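You operate a simulated robot arm through the tools that you are given. There is no shell and no other tool. Be economical: measure what you need, move in short steps, check, and stop when the job is done.

The job below is to be done with a simulated robot arm. You get a single attempt, and the scene is never put back.

Task
Rig the lead tester: orange plug in LEAD, yellow connector in VOLTS, brown fuse carrier pushed to the contacts.
Fine: knob OFF first.

Only the result counts: the job must be done as asked and must still hold three seconds after the hand-in. Knocking over, shifting, dropping, spilling or breaking anything else fails it.

Robot
A 6-joint arm with a two-finger parallel gripper, fixed in place. Base frame: the origin is at the foot of the arm, x ahead of it, y to its left, z up; the work surface is at about z = 6. Readings come in mm, degrees, newtons and seconds.
With the tool pointing down near the work surface it reaches from about 140 to 580 mm from the base axis. Its first joint turns from -66.0 to 66.0 degrees. Payload 2.1 kg.
Tool frame: the origin (TCP) lies between the finger pads and is the grasp point; the fingertips stand 30 mm ahead of it; z points along the fingers, y is the line along which they close. The gripper opens to 94 mm. The fingers are 28 mm wide and 10 mm thick; the gripper's body (50 by 96 mm) begins 55 mm behind the TCP.
Orientation is told as [roll, pitch, yaw] about the base's x, y, z axes, in that order, counted from this pose: with the fingers straight down and closing along the base's y, the tool's x points along the base's -x, its y along +y and its z along -z.

Tools
- The arm moves only by the tool drive_tool. Its argument "rows" is a list of rows, each a list of 7 numbers: the gripper command, from -1 (shut) to 1 (fully open), values between in proportion, then the shift along the tool's x, y, z in units of 40 mm (1.0 is 40 mm), then the turn, a rotation vector about the tool's x, y, z in units of 5 degrees (1.0 is 5 degrees). In form: [[gripper, dx, dy, dz, rx, ry, rz], ...]. A call has 1 to 12 rows; each row shifts and turns the commanded pose from where the row before left it, along the tool's axes as they then stand. A call with a number of a shift or a turn outside -1 to 1 is refused whole. Each row takes 0.2 s and may step no farther than 50 mm and 8.6 degrees from the row before; otherwise, or with a gripper value out of range, the whole call is refused. A pose out of reach is approached as far as the arm can. The call stops where the force on the tool passes 40 N (or 10 N more than at its start, if that is more) or the arm is blocked; 0.2 s more then pass. The fingers move at their own pace (about 72 mm/s each) and stop on an object; they squeeze with about 25 N. The grip force told is the motor's: it shows also when the fingers shut on nothing. Time passes only in rows, and 0.2 s behind the last, so rows that do not move let the fingers close. The reply holds the time, the measured pose of the TCP, the force on the tool along the base axes, the opening and the grip force, in the units named above and with some noise, with the torque about the TCP (base axes, N m) and any sound that the robot's microphone picked up.
- Cameras (640 x 400 px; columns grow to the right, rows downward): "scene" is fixed at [71.9, -383.9, 477.5]; the picture's right is [0.69, -0.72, 0.00], its down [-0.47, -0.46, -0.75] and it looks along [0.54, 0.52, -0.66] (base axes); focal length 247 px, centre (320, 200). "wrist" rides on the gripper at [76, 14, -103] in the tool frame; the picture's right is [-0.18, 0.98, 0.00], its down [-0.75, -0.14, -0.64] and it looks along [-0.63, -0.12, 0.77] (tool axes); focal length 243 px, centre (320, 200). There is no depth. A picture from a camera that has moved, and an enlarged one, comes with that camera's place and axes in the base frame and with its lens. The place of the scene camera against the robot may be out by one fixed shift of up to 18 mm in any direction.
- capture(camera): a new picture of that camera. No time passes.
- close_up(camera, box): a new picture of the part [left, top, right, bottom] of that camera's present view, enlarged. No time passes.
- job_done(): hands the job in; it is judged then, once.

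Go step by step. Nothing tells you positions but the pictures and the camera data: compare them with the known pose of the tool, close in by small moves and look again before you grip or let go. The budget is 120 turns and 68 pictures, counting those below and the enlarged ones. Unless the task says otherwise, let go and move clear before handing in, and close with one line.

The tools are called as a command line: name --pt "numbers of a row" for each row, then --argument value for the rest, lists and objects as JSON in quotes. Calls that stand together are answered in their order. drive_tool: Moves the arm, as the interface text tells. Its arguments: {"type":"object","properties":{"rows":{"type":"array","items":{"type":"array","items":{"type":"number"}}}},"required":["rows"]} The other tools are called the same way: capture (camera) takes a picture; close_up (camera, box) takes an enlarged picture of a part of a camera's view; job_done () hands the job in.

At the start:

```text
time_s: 0.0
ee_pos: [281.7, -181.4, 309.1]
ee_rot: [0.0, -0.1, -0.1]
ft_force: [0.2, 0.2, -1.1]
ft_torque: [0.02, -0.01, 0.03]
gripper_width: 93.9
gripper_force: 0.0
```

scene: 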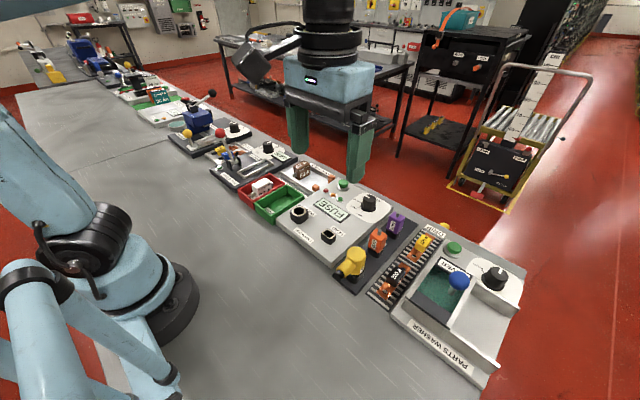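
wrist: 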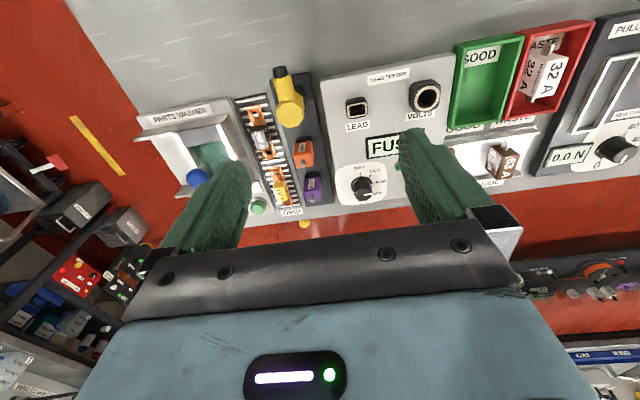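

The lead tester lies in the middle, with the plugs (yellow, orange, purple) on a dark strip to its side and the brown fuse carrier on the other side. I'll enlarge both views first.

close_up --camera "scene" --box '[230, 130, 450, 300]'

close_up --camera "wrist" --box '[230, 50, 560, 230]'

```text
2.35 times, centred on (340, 215) of scene
camera zoom: at [71.9, -383.9, 477.5], right [0.69, -0.72, 0.0], down [-0.47, -0.46, -0.75], along [0.54, 0.52, -0.66], focal length 581 px, centre (273, 165)
```

zoom: 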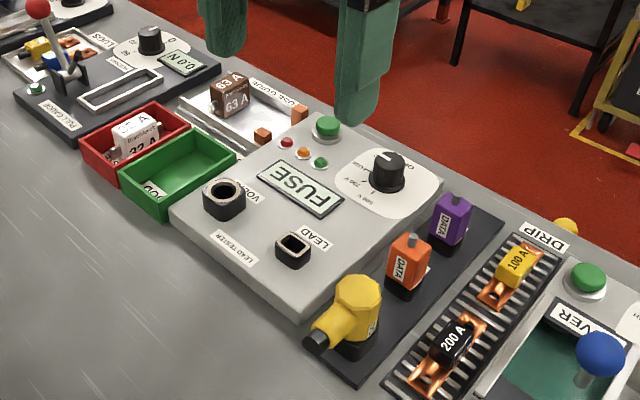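

```text
1.94 times, centred on (395, 140) of wrist
camera zoom: at [204.8, -167.2, 410.6], right [0.18, 0.98, 0.0], down [0.75, -0.14, 0.64], along [0.63, -0.12, -0.77], focal length 470 px, centre (174, 316)
```

zoom: 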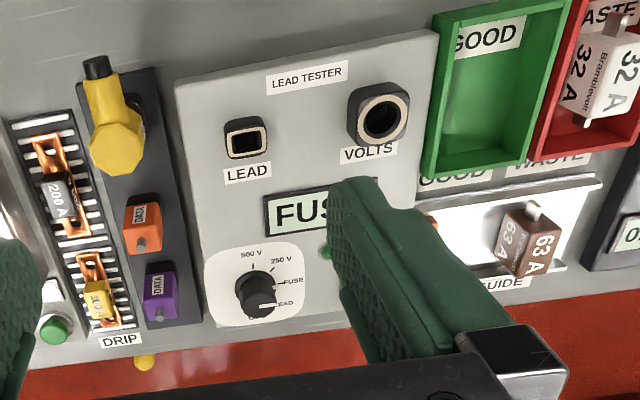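

The wrist view puts the knob at about (488,-140), LEAD at (343,-138), VOLTS at (343,-35), the orange plug at (396,-230), yellow at (318,-233) and the fuse carrier at (478,106). I'll move in for a closer look at the knob.

drive_tool --pt "1 -0.82 0.26 0.74 0 0 0" --pt "1 -0.82 0.26 0.74 0 0 0" --pt "1 -0.82 0.26 0.74 0 0 0" --pt "1 0 0 0 0 0 0"

capture --camera "wrist"

```text
time_s: 1.0
ee_pos: [379.4, -148.4, 219.9]
ee_rot: [0.0, -0.1, 0.1]
ft_force: [0.7, -0.3, 0.7]
ft_torque: [0.02, 0.01, 0.03]
gripper_width: 94.1
gripper_force: 0.1
```

```text
63 pictures are left
camera wrist: at [301.8, -135.5, 321.2], right [0.18, 0.98, 0.0], down [0.75, -0.14, 0.64], along [0.63, -0.12, -0.77], focal length 243 px, centre (320, 200)
```

wrist: 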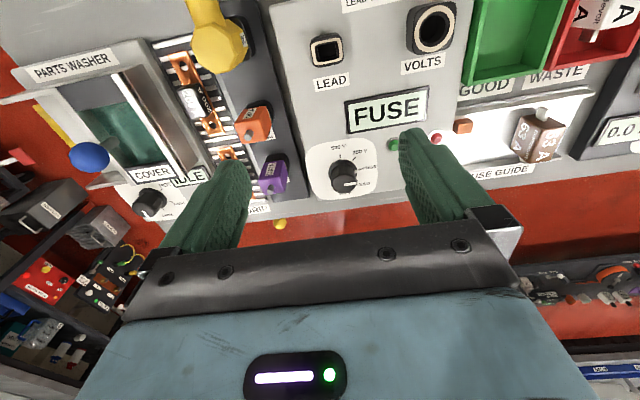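

close_up --camera "wrist" --box '[295, 125, 395, 205]'

close_up --camera "scene" --box '[335, 180, 400, 225]'

close_up --camera "wrist" --box '[180, 0, 300, 220]'

close_up --camera "wrist" --box '[420, 60, 620, 190]'

```text
5.00 times, centred on (345, 165) of wrist
camera zoom: at [301.8, -135.5, 321.2], right [0.18, 0.98, 0.0], down [0.75, -0.14, 0.64], along [0.63, -0.12, -0.77], focal length 1213 px, centre (195, 375)
```

zoom: 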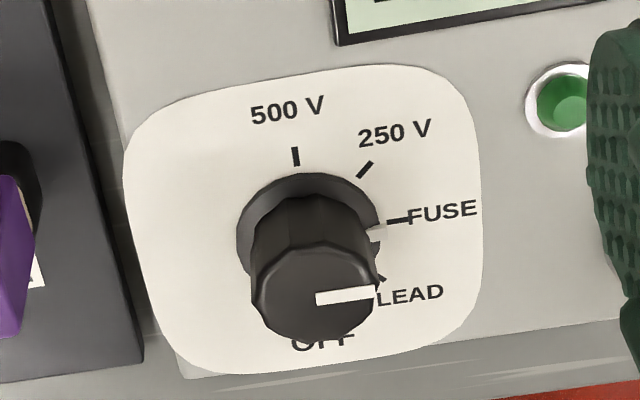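

```text
8.89 times, centred on (368, 202) of scene
camera zoom: at [71.9, -383.9, 477.5], right [0.69, -0.72, 0.0], down [-0.47, -0.46, -0.75], along [0.54, 0.52, -0.66], focal length 2194 px, centre (-102, 178)
```

zoom: 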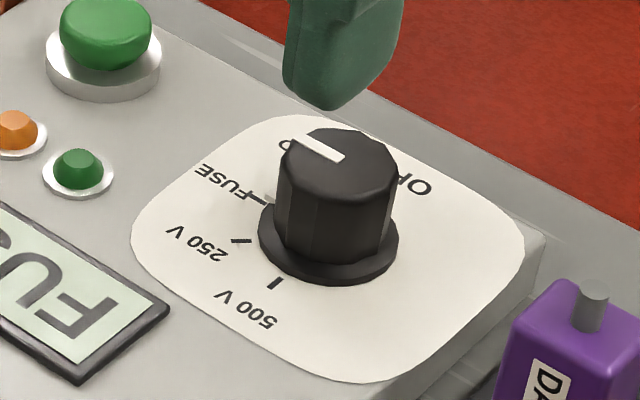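

```text
1.82 times, centred on (240, 110) of wrist
camera zoom: at [301.8, -135.5, 321.2], right [0.18, 0.98, 0.0], down [0.75, -0.14, 0.64], along [0.63, -0.12, -0.77], focal length 441 px, centre (466, 364)
```

zoom: 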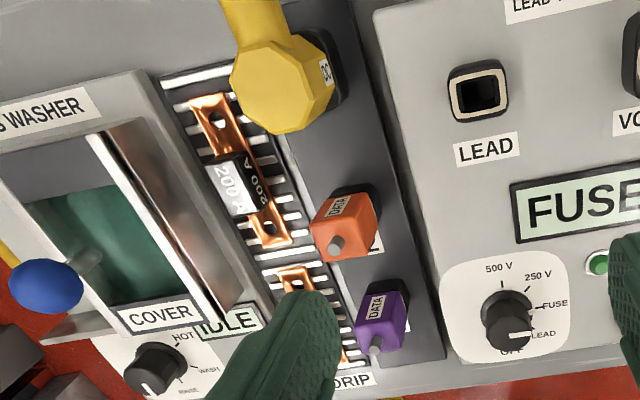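

```text
3.08 times, centred on (520, 125) of wrist
camera zoom: at [301.8, -135.5, 321.2], right [0.18, 0.98, 0.0], down [0.75, -0.14, 0.64], along [0.63, -0.12, -0.77], focal length 746 px, centre (-295, 431)
```

zoom: 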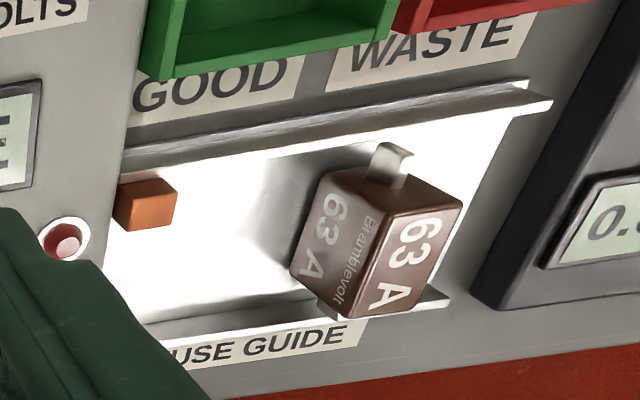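

The knob points at FUSE (+y) and OFF is toward +x, so it needs 90° clockwise. I'll take a second viewpoint shifted in y to triangulate heights.

drive_tool --pt "1 0 1 0 0 0 0" --pt "1 0 1 0 0 0 0" --pt "1 0 1 0 0 0 0" --pt "1 0 1 0 0 0 0" --pt "1 0 0 0 0 0 0"

close_up --camera "wrist" --box '[0, 0, 320, 200]'

close_up --camera "wrist" --box '[240, 20, 480, 170]'

```text
time_s: 2.2
ee_pos: [380.0, 10.7, 218.0]
ee_rot: [-0.1, 0.0, -0.1]
ft_force: [0.2, 0.0, 0.5]
ft_torque: [0.01, 0.01, 0.02]
gripper_width: 94.0
gripper_force: 0.0
```

```text
2.00 times, centred on (160, 100) of wrist
camera zoom: at [303.3, 23.3, 320.4], right [0.18, 0.98, 0.0], down [0.75, -0.14, 0.64], along [0.63, -0.12, -0.77], focal length 485 px, centre (640, 400)
```

zoom: 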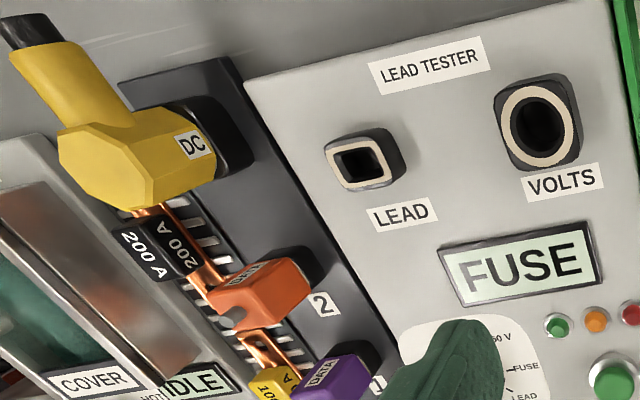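

```text
2.67 times, centred on (360, 95) of wrist
camera zoom: at [303.3, 23.3, 320.4], right [0.18, 0.98, 0.0], down [0.75, -0.14, 0.64], along [0.63, -0.12, -0.77], focal length 647 px, centre (213, 480)
```

zoom: 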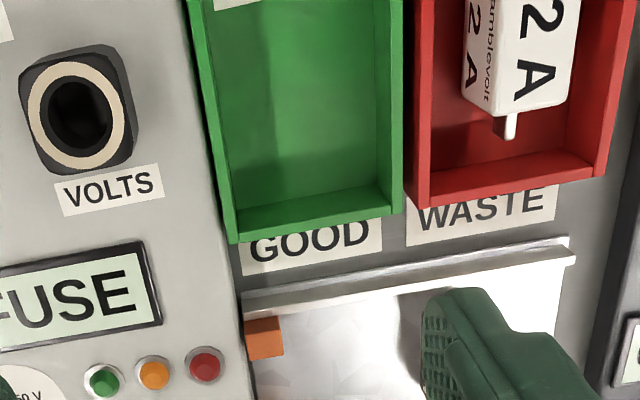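

Triangulated positions (z is the top): LEAD (342,-136,44), VOLTS (342,-36,44), orange (395,-228,~80), yellow (318,-224,86), knob (491,-139.5,66). I'll go above the knob, turned 45° counter-clockwise, with the fingers half open.

drive_tool --pt "0.3 -0.463 -0.626 0.367 0 0 0" --pt "0.3 -0.463 -0.626 0.367 0 0 0" --pt "0.3 -0.463 -0.626 0.367 0 0 0" --pt "0.3 -0.463 -0.626 0.367 0 0 0" --pt "0.3 -0.463 -0.626 0.367 0 0 0" --pt "0.3 -0.463 -0.626 0.367 0 0 0" --pt "0.3 0 0 0 0 0 0"

capture --camera "wrist"

```text
time_s: 3.8
ee_pos: [491.3, -140.0, 131.6]
ee_rot: [-0.1, -0.2, 0.0]
ft_force: [1.2, -0.6, 0.5]
ft_torque: [0.01, -0.02, 0.05]
gripper_width: 61.1
gripper_force: 0.1
```

```text
56 pictures are left
camera wrist: at [415.0, -127.0, 233.7], right [0.18, 0.98, 0.0], down [0.75, -0.14, 0.64], along [0.63, -0.12, -0.77], focal length 243 px, centre (320, 200)
```

wrist: 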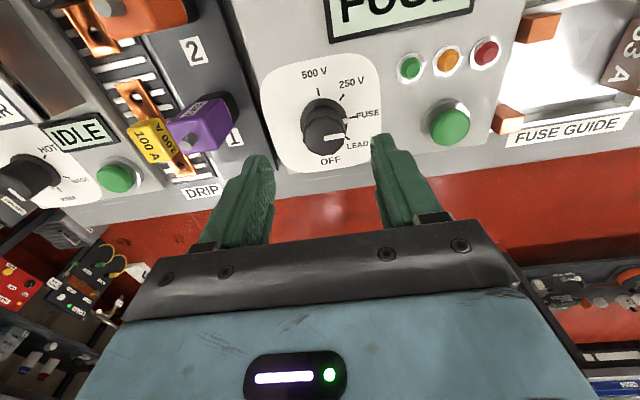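

The knob checks out at about (491,-138). I'll rotate the gripper -45°, then descend.

drive_tool --pt "0.3 0 0.03 0 0 0 -1" --pt "0.3 0 0 0 0 0 -1" --pt "0.3 0 0 0 0 0 -1" --pt "0.3 0 0 0 0 0 -1" --pt "0.3 0 0 0 0 0 -1" --pt "0.3 0 0 0 0 0 -1" --pt "0.3 0 0 0 0 0 -1" --pt "0.3 0 0 0 0 0 -1" --pt "0.3 0 0 0 0 0 -1" --pt "0.3 0 0 0 0 0 0"

capture --camera "wrist"

```text
time_s: 6.0
ee_pos: [490.8, -137.8, 132.1]
ee_rot: [-0.1, 0.0, 44.9]
ft_force: [0.6, -0.3, -0.2]
ft_torque: [-0.03, 0.0, -0.02]
gripper_width: 61.0
gripper_force: 0.0
```

```text
55 pictures are left
camera wrist: at [426.7, -183.0, 234.1], right [-0.57, 0.82, 0.0], down [0.63, 0.43, 0.64], along [0.53, 0.36, -0.77], focal length 243 px, centre (320, 200)
```

wrist: 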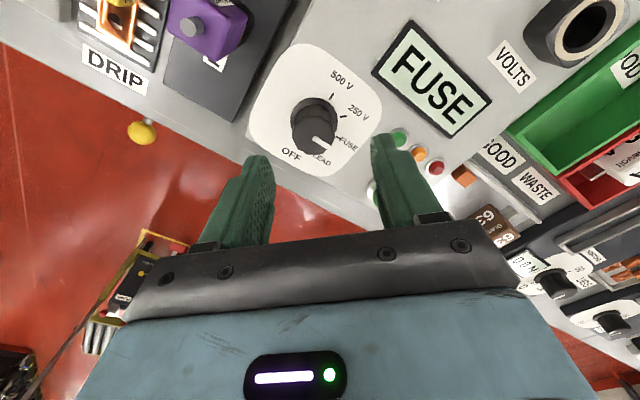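

Aligned over the knob with room around it. Descending and gripping.

drive_tool --pt "0.1 0 0 0.5 0 0 0" --pt "0.1 0 0 0.5 0 0 0" --pt "0.1 0 0 0.45 0 0 0" --pt "0.1 0 0 0 0 0 0"

drive_tool --pt "-1 0 0 0 0 0 0" --pt "-1 0 0 0 0 0 0" --pt "-1 0 0 0 0 0 0"

capture --camera "wrist"

```text
time_s: 7.0
ee_pos: [491.1, -139.1, 72.0]
ee_rot: [0.0, 0.0, 45.0]
ft_force: [-0.3, 0.0, 0.9]
ft_torque: [0.0, 0.03, 0.05]
gripper_width: 51.5
gripper_force: 0.0
```

```text
time_s: 7.5
ee_pos: [494.5, -143.7, 72.0]
ee_rot: [-1.2, -0.2, 44.7]
ft_force: [7.0, -4.3, -2.9]
ft_torque: [-0.02, 0.19, -0.06]
gripper_width: 33.7
gripper_force: 24.5
stopped in row 2: the force on the tool passed its limit at 47 N (the readings are from after the stop); the commanded pose is now the measured one
```

```text
54 pictures are left
camera wrist: at [427.4, -187.4, 174.5], right [-0.56, 0.83, -0.02], down [0.62, 0.44, 0.65], along [0.54, 0.35, -0.76], focal length 243 px, centre (320, 200)
```

wrist: 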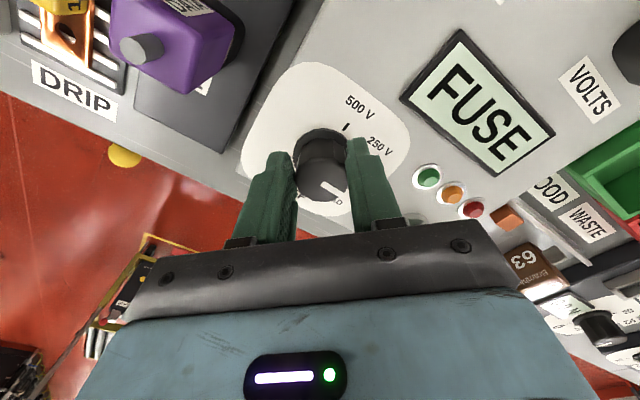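

The knob is gripped. I'll turn it clockwise in halves.

drive_tool --pt "-1 0 0 0 0 0 1" --pt "-1 0 0 0 0 0 1" --pt "-1 0 0 0 0 0 1" --pt "-1 0 0 0 0 0 1" --pt "-1 0 0 0 0 0 1" --pt "-1 0 0 0 0 0 1" --pt "-1 0 0 0 0 0 1" --pt "-1 0 0 0 0 0 1" --pt "-1 0 0 0 0 0 1"

close_up --camera "wrist" --box '[220, 100, 460, 250]'

```text
time_s: 9.3
ee_pos: [490.6, -138.7, 72.9]
ee_rot: [-0.1, -0.3, 6.6]
ft_force: [-1.0, 0.6, -1.1]
ft_torque: [0.31, 0.07, -0.03]
gripper_width: 33.1
gripper_force: 45.1
stopped in row 8: the force on the tool passed its limit at 41 N (the readings are from after the stop); the commanded pose is now the measured one
```

```text
2.67 times, centred on (340, 175) of wrist
camera zoom: at [413.3, -135.2, 174.5], right [0.07, 1.0, 0.0], down [0.76, -0.05, 0.65], along [0.65, -0.05, -0.76], focal length 647 px, centre (267, 267)
```

zoom: 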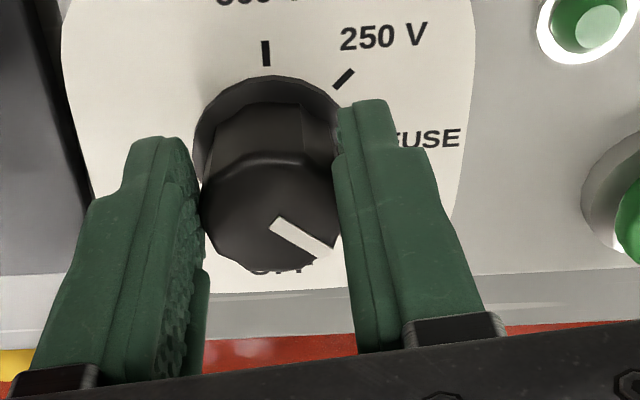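

The knob has turned about 40° and the tool has centred itself. Continuing.

drive_tool --pt "-1 0 0 0 0 0 1" --pt "-1 0 0 0 0 0 1" --pt "-1 0 0 0 0 0 1" --pt "-1 0 0 0 0 0 1" --pt "-1 0 0 0 0 0 1" --pt "-1 0 0 0 0 0 1" --pt "-1 0 0 0 0 0 1" --pt "-1 0 0 0 0 0 1"

close_up --camera "wrist" --box '[220, 100, 460, 250]'

```text
time_s: 11.1
ee_pos: [492.4, -134.3, 73.4]
ee_rot: [0.7, -0.1, -33.1]
ft_force: [-6.5, 36.8, -9.9]
ft_torque: [-0.01, -0.27, 0.24]
gripper_width: 32.9
gripper_force: 45.4
```

```text
2.67 times, centred on (340, 175) of wrist
camera zoom: at [435.8, -82.8, 175.1], right [0.69, 0.72, 0.01], down [0.55, -0.54, 0.64], along [0.47, -0.44, -0.77], focal length 647 px, centre (267, 267)
```

zoom: 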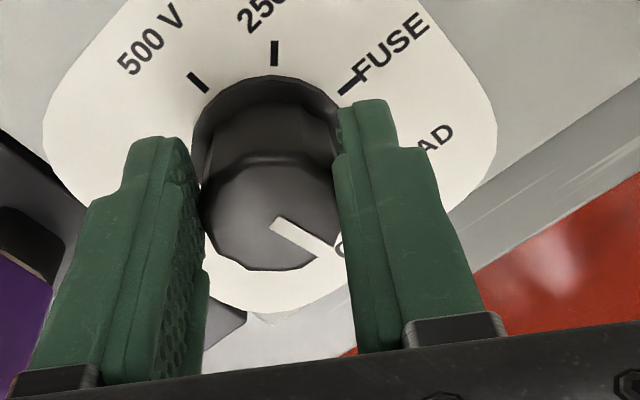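

Knob is about 80° round, nearly at OFF. I'll relieve the side load and finish the turn.

drive_tool --pt "-1 0 0.1 0 0 0 0.4" --pt "-1 0 0 0 0 0 1" --pt "-1 0 0 0 0 0 1" --pt "-1 0 0 0 0 0 0"

close_up --camera "wrist" --box '[220, 100, 460, 250]'

```text
time_s: 12.1
ee_pos: [494.2, -133.4, 73.4]
ee_rot: [0.6, 0.0, -45.3]
ft_force: [-3.2, 26.9, -7.2]
ft_torque: [0.73, 0.82, 0.2]
gripper_width: 33.1
gripper_force: 44.9
```

```text
2.67 times, centred on (340, 175) of wrist
camera zoom: at [450.0, -70.9, 175.4], right [0.83, 0.56, 0.01], down [0.42, -0.64, 0.64], along [0.37, -0.53, -0.77], focal length 647 px, centre (267, 267)
```

zoom: 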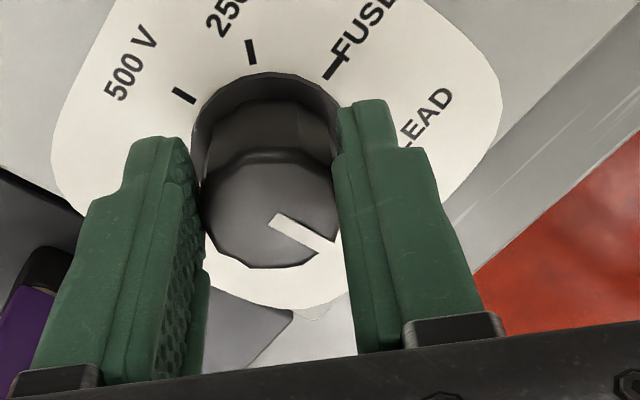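

Full 90° turned. I'll open, rise and check the pointer.

drive_tool --pt "0.1 0 0 0 0 0 0" --pt "0.1 0 0 0 0 0 0" --pt "0.1 0 0 -0.8 0 0 0" --pt "0.1 0 0 -0.8 0 0 0" --pt "0.1 0 0 -0.8 0 0 0" --pt "0.1 0 0 0 0 0 0"

close_up --camera "wrist" --box '[240, 80, 400, 180]'

close_up --camera "scene" --box '[280, 160, 440, 290]'

```text
time_s: 13.5
ee_pos: [493.8, -135.3, 168.8]
ee_rot: [0.3, -0.3, -45.4]
ft_force: [0.2, 0.1, -0.8]
ft_torque: [0.02, -0.02, -0.03]
gripper_width: 51.7
gripper_force: 0.1
```

```text
4.00 times, centred on (320, 130) of wrist
camera zoom: at [449.6, -72.2, 271.0], right [0.83, 0.56, 0.0], down [0.42, -0.64, 0.65], along [0.36, -0.53, -0.76], focal length 970 px, centre (320, 480)
```

zoom: 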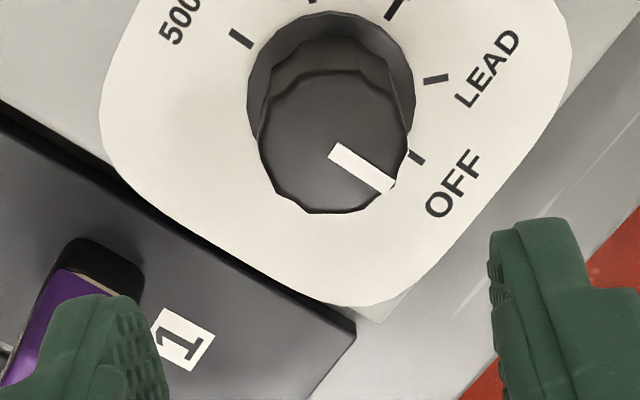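

```text
3.08 times, centred on (360, 225) of scene
camera zoom: at [71.9, -383.9, 477.5], right [0.69, -0.72, 0.0], down [-0.47, -0.46, -0.75], along [0.54, 0.52, -0.66], focal length 760 px, centre (197, 123)
```

zoom: 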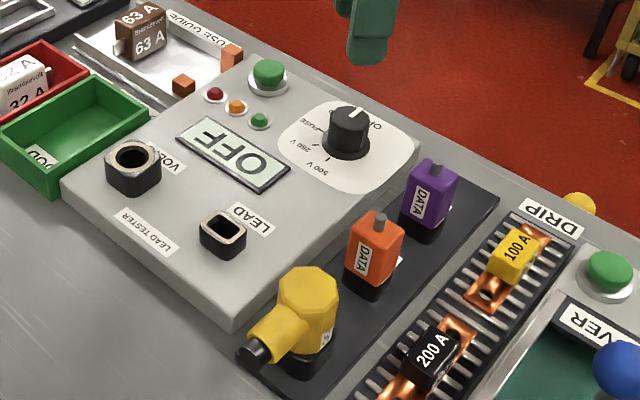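

The display reads OFF. Next is the orange plug: restore yaw and move above it.

drive_tool --pt "0.3 0 0 0 0 0 -1" --pt "0.3 0 0 0 0 0 -1" --pt "0.3 0 0 0 0 0 -1" --pt "0.3 0 0 0 0 0 -1" --pt "0.3 0 0 0 0 0 -1" --pt "0.3 0 0 0 0 0 -1" --pt "0.3 0 0 0 0 0 -1" --pt "0.3 0 0 0 0 0 -1" --pt "0.3 0 0 0 0 0 -1.0"

drive_tool --pt "0.3 0.62 -0.58 0 0 0 0" --pt "0.3 0.62 -0.58 0 0 0 0" --pt "0.3 0.62 -0.58 0 0 0 0" --pt "0.3 0.62 -0.58 0 0 0 0" --pt "0.3 0 0 0 0 0 0"

capture --camera "wrist"

```text
time_s: 15.5
ee_pos: [493.2, -134.6, 168.7]
ee_rot: [-0.1, -0.4, -0.2]
ft_force: [1.0, -0.4, 0.9]
ft_torque: [0.03, 0.01, 0.02]
gripper_width: 61.3
gripper_force: 0.0
```

```text
time_s: 16.7
ee_pos: [391.6, -225.6, 168.8]
ee_rot: [0.0, -0.4, -0.4]
ft_force: [0.8, 0.3, -0.2]
ft_torque: [-0.01, -0.02, 0.0]
gripper_width: 61.1
gripper_force: 0.1
```

```text
48 pictures are left
camera wrist: at [314.5, -212.3, 270.0], right [0.19, 0.98, 0.0], down [0.75, -0.15, 0.65], along [0.63, -0.12, -0.76], focal length 243 px, centre (320, 200)
```

wrist: 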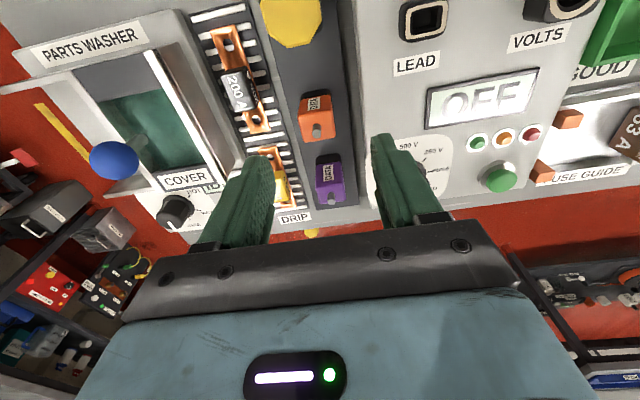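

close_up --camera "wrist" --box '[250, 70, 410, 170]'

close_up --camera "wrist" --box '[380, 0, 620, 150]'

```text
4.00 times, centred on (330, 120) of wrist
camera zoom: at [314.5, -212.3, 270.0], right [0.19, 0.98, 0.0], down [0.75, -0.15, 0.65], along [0.63, -0.12, -0.76], focal length 970 px, centre (280, 520)
```

zoom: 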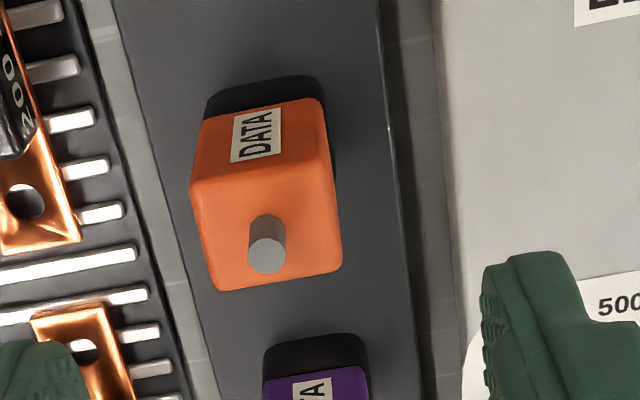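

```text
2.67 times, centred on (500, 75) of wrist
camera zoom: at [314.5, -212.3, 270.0], right [0.19, 0.98, 0.0], down [0.75, -0.15, 0.65], along [0.63, -0.12, -0.76], focal length 647 px, centre (-160, 533)
```

zoom: 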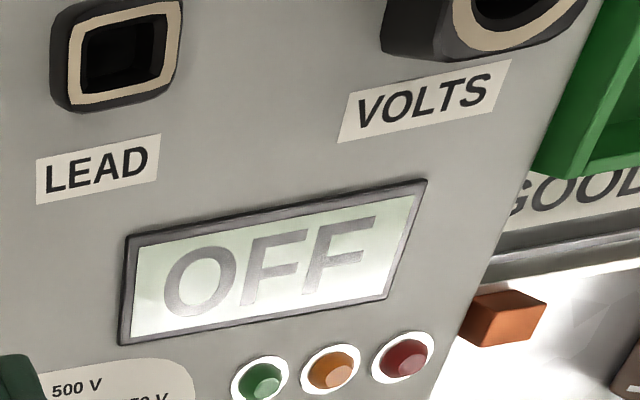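

The orange plug is square to the axes, about 28 mm wide, body at z≈53–73, centred near (395.5,-229.5). I'll descend to z≈82 for the grasp with a slow last step.

drive_tool --pt "0.15 -0.1 -0.1 0.7 0 0 0" --pt "0.15 0 0 0.7 0 0 0" --pt "0.15 0 0 0.3 0 0 0" --pt "0.15 0 0 0 0 0 0"

capture --camera "wrist"

close_up --camera "scene" --box '[320, 190, 440, 290]'

```text
time_s: 17.7
ee_pos: [397.8, -230.2, 99.1]
ee_rot: [-0.1, -0.5, -0.3]
ft_force: [0.4, -0.3, 0.1]
ft_torque: [0.01, 0.01, -0.02]
gripper_width: 53.9
gripper_force: 0.1
```

```text
45 pictures are left
camera wrist: at [321.0, -217.9, 201.9], right [0.19, 0.98, 0.0], down [0.75, -0.15, 0.65], along [0.63, -0.12, -0.76], focal length 243 px, centre (320, 200)
```

wrist: 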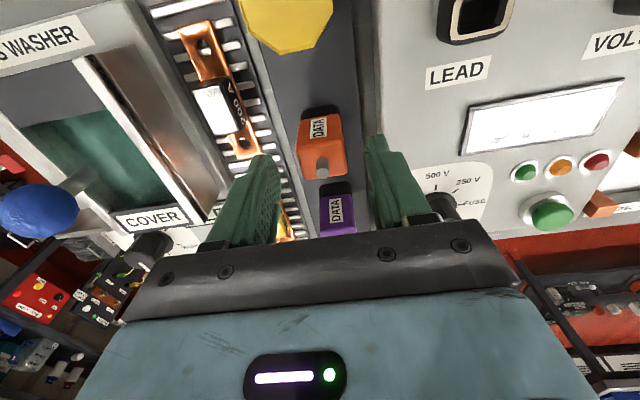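

```text
4.00 times, centred on (380, 240) of scene
camera zoom: at [71.9, -383.9, 477.5], right [0.69, -0.72, 0.0], down [-0.47, -0.46, -0.75], along [0.54, 0.52, -0.66], focal length 988 px, centre (80, 40)
```

zoom: 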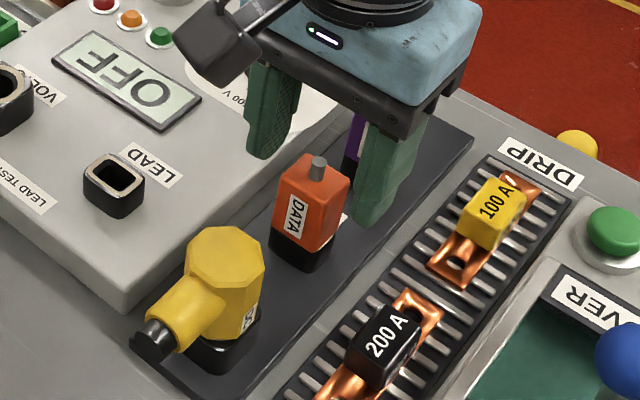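

Fingers straddle the plug correctly. Lowering 17 mm and gripping.

drive_tool --pt "0.15 0.05 0 0.25 0 0 0" --pt "0.15 0 0 0.2 0 0 0" --pt "0.15 0 0 0 0 0 0" --pt "-1 0 0 0 0 0 0" --pt "-1 0 0 0 0 0 0" --pt "-1 0 0 0 0 0 0"

close_up --camera "scene" --box '[320, 190, 440, 290]'

```text
time_s: 19.1
ee_pos: [396.6, -231.0, 82.1]
ee_rot: [0.0, -0.3, -0.3]
ft_force: [-0.2, 4.6, 0.3]
ft_torque: [0.25, 0.04, 0.07]
gripper_width: 29.0
gripper_force: 25.4
```

```text
4.00 times, centred on (380, 240) of scene
camera zoom: at [71.9, -383.9, 477.5], right [0.69, -0.72, 0.0], down [-0.47, -0.46, -0.75], along [0.54, 0.52, -0.66], focal length 988 px, centre (80, 40)
```

zoom: 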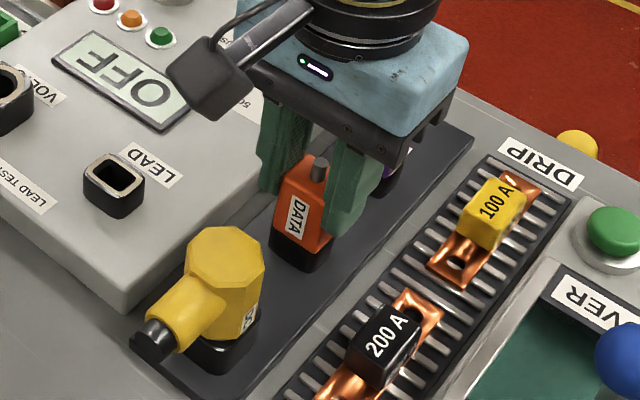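

Gripped at 29 mm. Pulling straight up.

drive_tool --pt "-1 0 0 -0.3 0 0 0" --pt "-1 0 0 -0.4 0 0 0" --pt "-1 0 0 -0.6 0 0 0" --pt "-1 0 0 -0.7 0 0 0" --pt "-1 0 0 0 0 0 0"

close_up --camera "scene" --box '[300, 150, 460, 290]'

capture --camera "wrist"

```text
time_s: 20.3
ee_pos: [395.3, -230.9, 161.8]
ee_rot: [-0.2, -0.5, -0.4]
ft_force: [0.7, 0.4, -0.3]
ft_torque: [0.01, 0.01, -0.02]
gripper_width: 28.6
gripper_force: 25.1
```

```text
2.86 times, centred on (380, 220) of scene
camera zoom: at [71.9, -383.9, 477.5], right [0.69, -0.72, 0.0], down [-0.47, -0.46, -0.75], along [0.54, 0.52, -0.66], focal length 705 px, centre (149, 143)
```

zoom: 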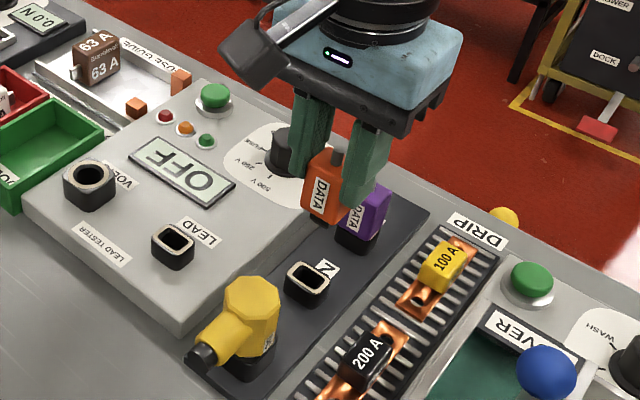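

```text
41 pictures are left
camera wrist: at [318.5, -217.2, 264.0], right [0.19, 0.98, 0.0], down [0.75, -0.15, 0.65], along [0.63, -0.12, -0.76], focal length 243 px, centre (320, 200)
```

wrist: 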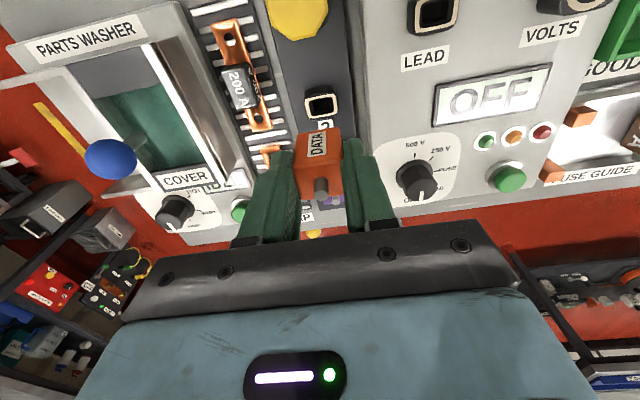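

The plug is free. I'll compare the empty holder socket with LEAD for any keying, and check the plug's tip.

close_up --camera "wrist" --box '[290, 0, 470, 130]'

close_up --camera "scene" --box '[325, 190, 425, 265]'

close_up --camera "scene" --box '[310, 190, 440, 270]'

```text
3.08 times, centred on (380, 65) of wrist
camera zoom: at [318.5, -217.2, 264.0], right [0.19, 0.98, 0.0], down [0.75, -0.15, 0.65], along [0.63, -0.12, -0.76], focal length 746 px, centre (135, 615)
```

zoom: 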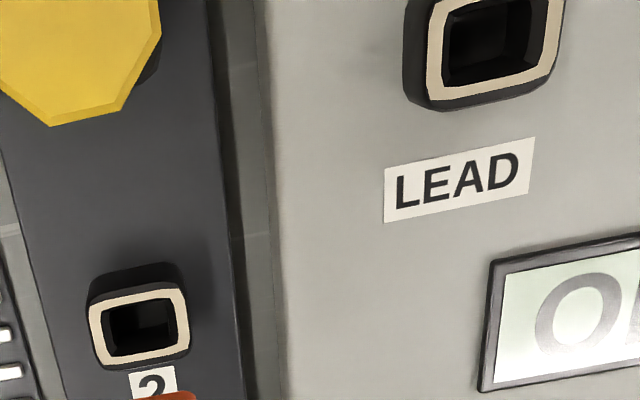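

```text
5.33 times, centred on (375, 228) of scene
camera zoom: at [71.9, -383.9, 477.5], right [0.69, -0.72, 0.0], down [-0.47, -0.46, -0.75], along [0.54, 0.52, -0.66], focal length 1317 px, centre (27, 53)
```

zoom: 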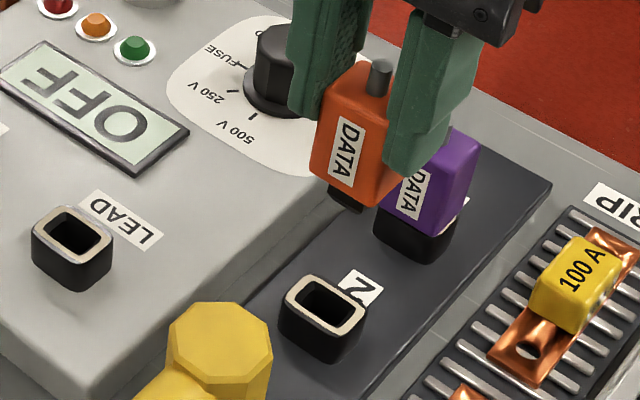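

```text
4.92 times, centred on (375, 230) of scene
camera zoom: at [71.9, -383.9, 477.5], right [0.69, -0.72, 0.0], down [-0.47, -0.46, -0.75], along [0.54, 0.52, -0.66], focal length 1215 px, centre (49, 52)
```

zoom: 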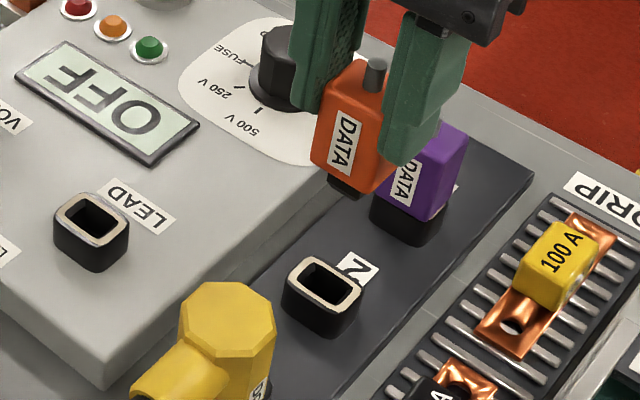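

The holder and LEAD have the same shape and orientation (slots longer in y), with the holder rim near z=34 and LEAD's near z=44. I'll carry the plug above LEAD at about (343,-138).

drive_tool --pt "-1 0.33 0.58 0 0 0 -0.08" --pt "-1 0.33 0.58 0 0 0 0" --pt "-1 0.33 0.58 0 0 0 0" --pt "-1 0.32 0.58 0 0 0 0" --pt "-1 0 0 0.5 0 0 0" --pt "-1 0 0 0.4 0 0 0" --pt "-1 0 0 0 0 0 0"

close_up --camera "wrist" --box '[240, 60, 400, 200]'

close_up --camera "scene" --box '[280, 150, 380, 265]'

```text
time_s: 21.9
ee_pos: [342.6, -138.5, 125.0]
ee_rot: [-0.1, -0.4, 0.1]
ft_force: [-0.1, 0.0, -1.3]
ft_torque: [0.0, 0.01, -0.01]
gripper_width: 29.2
gripper_force: 25.2
```

```text
2.86 times, centred on (320, 130) of wrist
camera zoom: at [265.6, -125.9, 226.5], right [0.18, 0.98, 0.0], down [0.75, -0.14, 0.65], along [0.64, -0.12, -0.76], focal length 693 px, centre (320, 400)
```

zoom: 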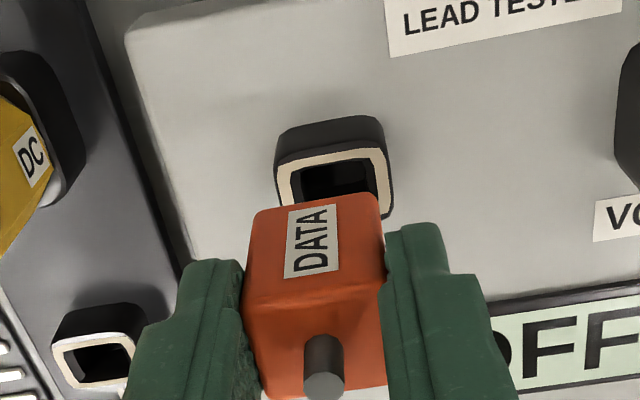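

```text
3.48 times, centred on (330, 208) of scene
camera zoom: at [71.9, -383.9, 477.5], right [0.69, -0.72, 0.0], down [-0.47, -0.46, -0.75], along [0.54, 0.52, -0.66], focal length 859 px, centre (285, 174)
```

zoom: 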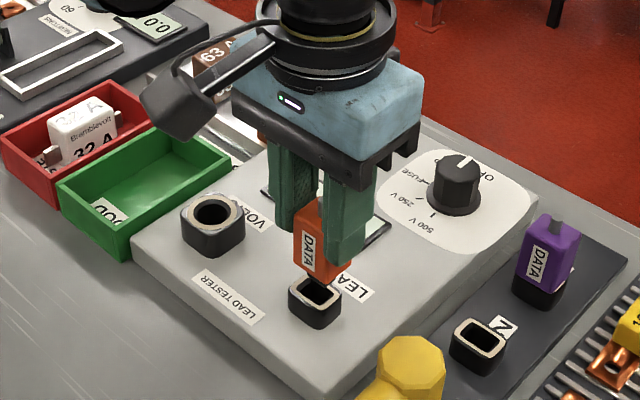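

The plug sits about 2.5 mm short in y (rim centre ≈ (343,-135.8)). I'll shift, go down 13 mm and look again.

drive_tool --pt "-1 -0.02 0.065 0 0 0 0" --pt "-1 0 0 0.15 0 0 0" --pt "-1 0 0 0.15 0 0 0" --pt "-1 0 0 0 0 0 0"

close_up --camera "wrist" --box '[260, 80, 390, 180]'

close_up --camera "scene" --box '[290, 180, 370, 250]'

```text
time_s: 22.9
ee_pos: [343.6, -136.7, 114.6]
ee_rot: [-0.1, -0.4, 0.0]
ft_force: [0.1, 0.4, -0.7]
ft_torque: [-0.02, -0.02, 0.0]
gripper_width: 29.1
gripper_force: 24.4
```

```text
4.00 times, centred on (325, 130) of wrist
camera zoom: at [266.7, -123.2, 216.1], right [0.18, 0.98, 0.0], down [0.75, -0.14, 0.65], along [0.64, -0.12, -0.76], focal length 970 px, centre (300, 480)
```

zoom: 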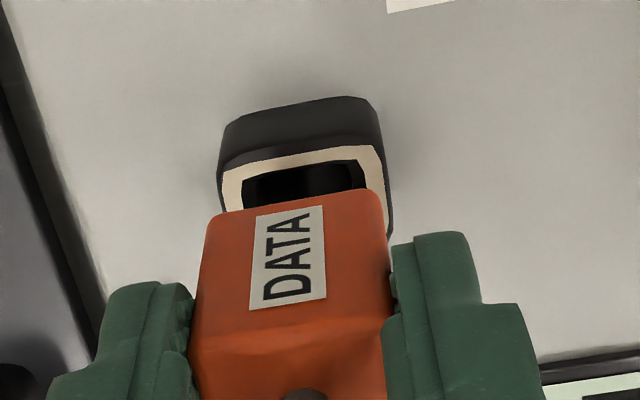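

```text
5.71 times, centred on (330, 215) of scene
camera zoom: at [71.9, -383.9, 477.5], right [0.69, -0.72, 0.0], down [-0.47, -0.46, -0.75], along [0.54, 0.52, -0.66], focal length 1411 px, centre (263, 114)
```

zoom: 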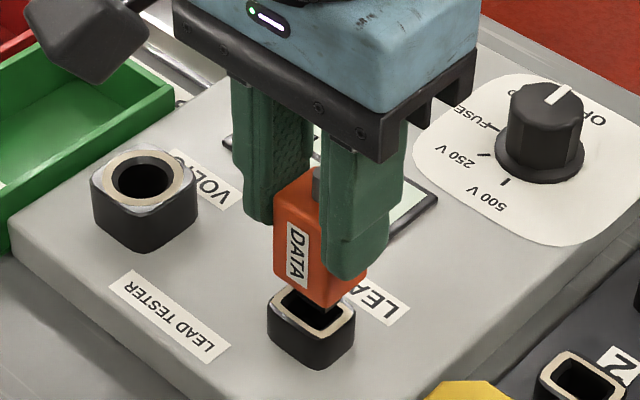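

close_up --camera "scene" --box '[325, 215, 365, 250]'

```text
11.43 times, centred on (345, 232) of scene
camera zoom: at [71.9, -383.9, 477.5], right [0.69, -0.72, 0.0], down [-0.47, -0.46, -0.75], along [0.54, 0.52, -0.66], focal length 2822 px, centre (34, -171)
```

zoom: 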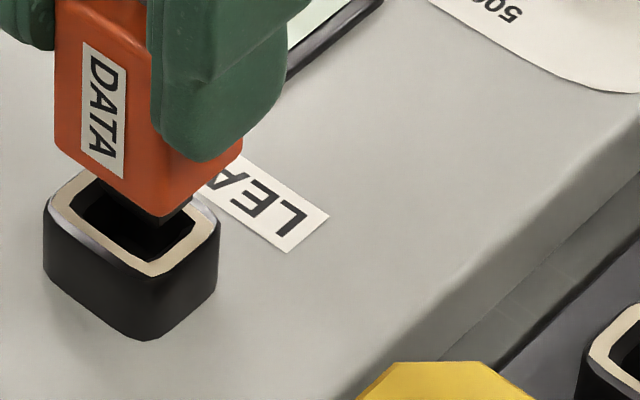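

The scene view also says the plug needs a bit more +y. I'll shift 1.6 mm, descend 8 mm and check.

drive_tool --pt "-1 0 0.04 0 0 0 0" --pt "-1 0 0 0.1 0 0 0" --pt "-1 0 0 0.1 0 0 0" --pt "-1 0 0 0 0 0 0"

close_up --camera "wrist" --box '[270, 90, 370, 160]'

close_up --camera "scene" --box '[320, 215, 360, 245]'

```text
time_s: 23.9
ee_pos: [342.0, -134.6, 106.0]
ee_rot: [-0.1, -0.2, -0.2]
ft_force: [-14.5, -0.1, 1.8]
ft_torque: [0.03, 0.9, 0.01]
gripper_width: 29.2
gripper_force: 24.9
```

```text
5.71 times, centred on (320, 125) of wrist
camera zoom: at [266.7, -121.8, 207.4], right [0.18, 0.98, 0.0], down [0.75, -0.14, 0.64], along [0.63, -0.12, -0.76], focal length 1386 px, centre (320, 629)
```

zoom: 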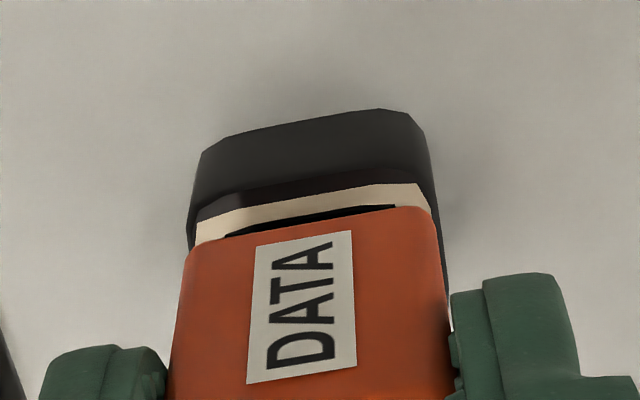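

```text
13.33 times, centred on (340, 230) of scene
camera zoom: at [71.9, -383.9, 477.5], right [0.69, -0.72, 0.0], down [-0.47, -0.46, -0.75], along [0.54, 0.52, -0.66], focal length 3292 px, centre (53, -200)
```

zoom: 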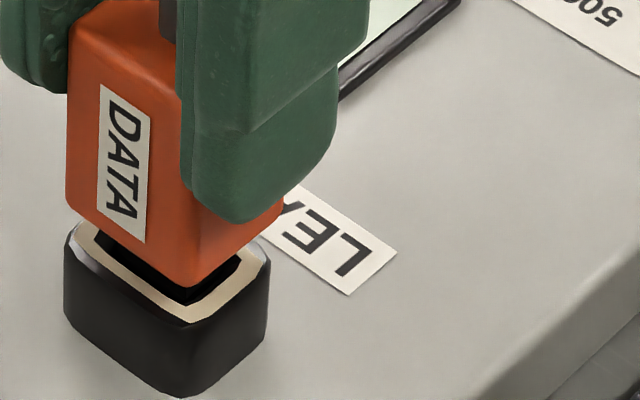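

The tip is entering and touches the +x side of the slot; y is centred. I'll shift 2 mm toward -x and keep descending gently.

drive_tool --pt "-1 0.06 0 0 0 0 0" --pt "-1 0 0 0.08 0 0 0" --pt "-1 0 0 0.08 0 0 0" --pt "-1 0 0 0 0 0 0"

```text
time_s: 24.9
ee_pos: [341.4, -134.7, 99.9]
ee_rot: [-0.1, -0.5, 0.0]
ft_force: [0.7, 0.1, -0.4]
ft_torque: [0.01, 0.0, -0.01]
gripper_width: 29.1
gripper_force: 24.7
```

No side load now. Pressing further in.

drive_tool --pt "-1 0 0 0.08 0 0 0" --pt "-1 0 0 0.08 0 0 0" --pt "-1 0 0 0.08 0 0 0" --pt "-1 0 0 0.08 0 0 0" --pt "-1 0 0 0 0 0 0"

close_up --camera "scene" --box '[315, 200, 375, 245]'

```text
time_s: 25.7
ee_pos: [341.9, -135.6, 91.5]
ee_rot: [-0.1, -0.3, -0.2]
ft_force: [-1.8, 0.7, 11.9]
ft_torque: [0.06, -0.08, 0.0]
gripper_width: 29.2
gripper_force: 25.1
stopped in row 3: the force on the tool passed its limit at 53 N (the readings are from after the stop); the commanded pose is now the measured one
```

```text
8.89 times, centred on (345, 222) of scene
camera zoom: at [71.8, -383.9, 477.5], right [0.69, -0.72, 0.0], down [-0.47, -0.46, -0.75], along [0.54, 0.52, -0.66], focal length 2194 px, centre (98, 0)
```

zoom: 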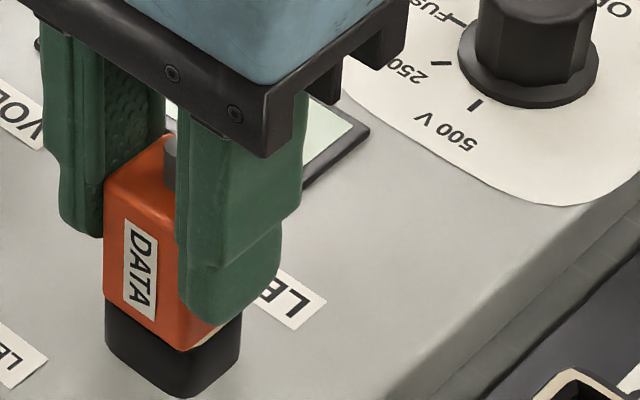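

It seated at z=91.5 as predicted. Releasing and rising.

drive_tool --pt "0.1 0 0 0 0 0 0" --pt "0.1 0 0 0 0 0 0" --pt "0.1 0 0 -0.5 0 0 0" --pt "0.1 0 0 -0.9 0 0 0" --pt "0.3 0 0 -0.9 0 0 0" --pt "0.6 0 0 -0.2 0 0 0" --pt "0.6 0 0 0 0 0 0"

close_up --camera "scene" --box '[280, 190, 420, 290]'

```text
time_s: 27.3
ee_pos: [342.9, -135.1, 191.9]
ee_rot: [-0.1, -0.3, -0.1]
ft_force: [0.1, 0.0, 0.1]
ft_torque: [0.02, -0.01, 0.05]
gripper_width: 75.2
gripper_force: 0.0
```

```text
4.00 times, centred on (350, 240) of scene
camera zoom: at [71.9, -383.9, 477.5], right [0.69, -0.72, 0.0], down [-0.47, -0.46, -0.75], along [0.54, 0.52, -0.66], focal length 988 px, centre (200, 40)
```

zoom: 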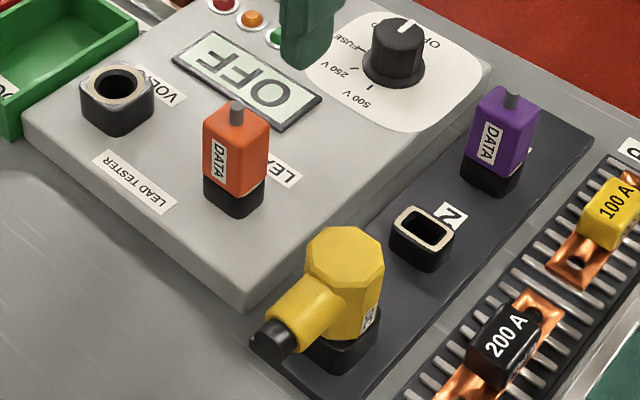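

Orange looks seated just like purple. Next is the yellow connector; moving above it.

drive_tool --pt "0.6 0.2 -0.74 0 0 0 0" --pt "0.6 0.2 -0.74 0 0 0 0" --pt "0.6 0.22 -0.74 0 0 0 0" --pt "0.6 0 0 0.4 0 0 0" --pt "0.6 0 0 0 0 0 0"

capture --camera "wrist"

```text
time_s: 28.5
ee_pos: [315.0, -224.2, 175.3]
ee_rot: [-0.1, -0.4, -0.1]
ft_force: [-0.3, -0.6, -0.5]
ft_torque: [0.02, -0.01, 0.0]
gripper_width: 75.1
gripper_force: 0.0
```

```text
28 pictures are left
camera wrist: at [238.1, -211.1, 278.3], right [0.18, 0.98, 0.0], down [0.75, -0.14, 0.65], along [0.64, -0.12, -0.76], focal length 243 px, centre (320, 200)
```

wrist: 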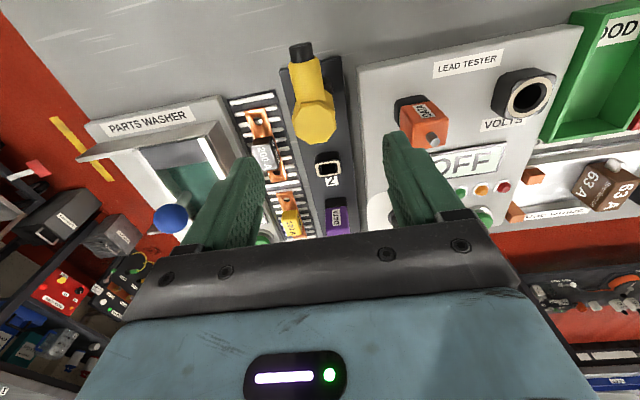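

close_up --camera "wrist" --box '[260, 35, 400, 155]'

close_up --camera "scene" --box '[335, 235, 385, 290]'

```text
3.33 times, centred on (330, 95) of wrist
camera zoom: at [238.1, -211.1, 278.3], right [0.18, 0.98, 0.0], down [0.75, -0.14, 0.65], along [0.64, -0.12, -0.76], focal length 809 px, centre (287, 550)
```

zoom: 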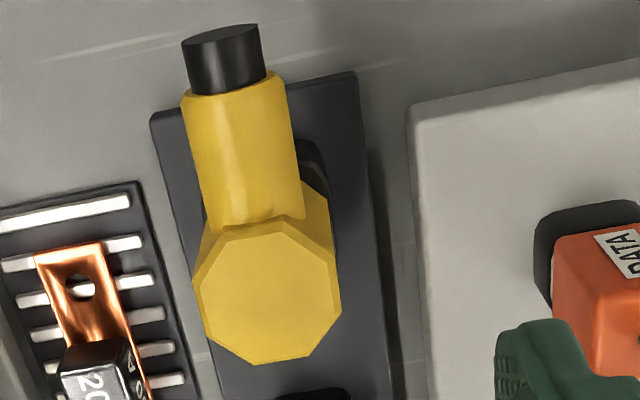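

```text
7.27 times, centred on (360, 262) of scene
camera zoom: at [71.9, -383.9, 477.5], right [0.69, -0.72, 0.0], down [-0.47, -0.46, -0.75], along [0.54, 0.52, -0.66], focal length 1796 px, centre (29, -254)
```

zoom: 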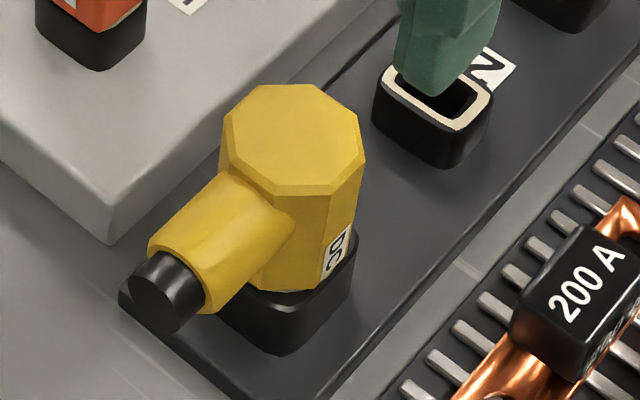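

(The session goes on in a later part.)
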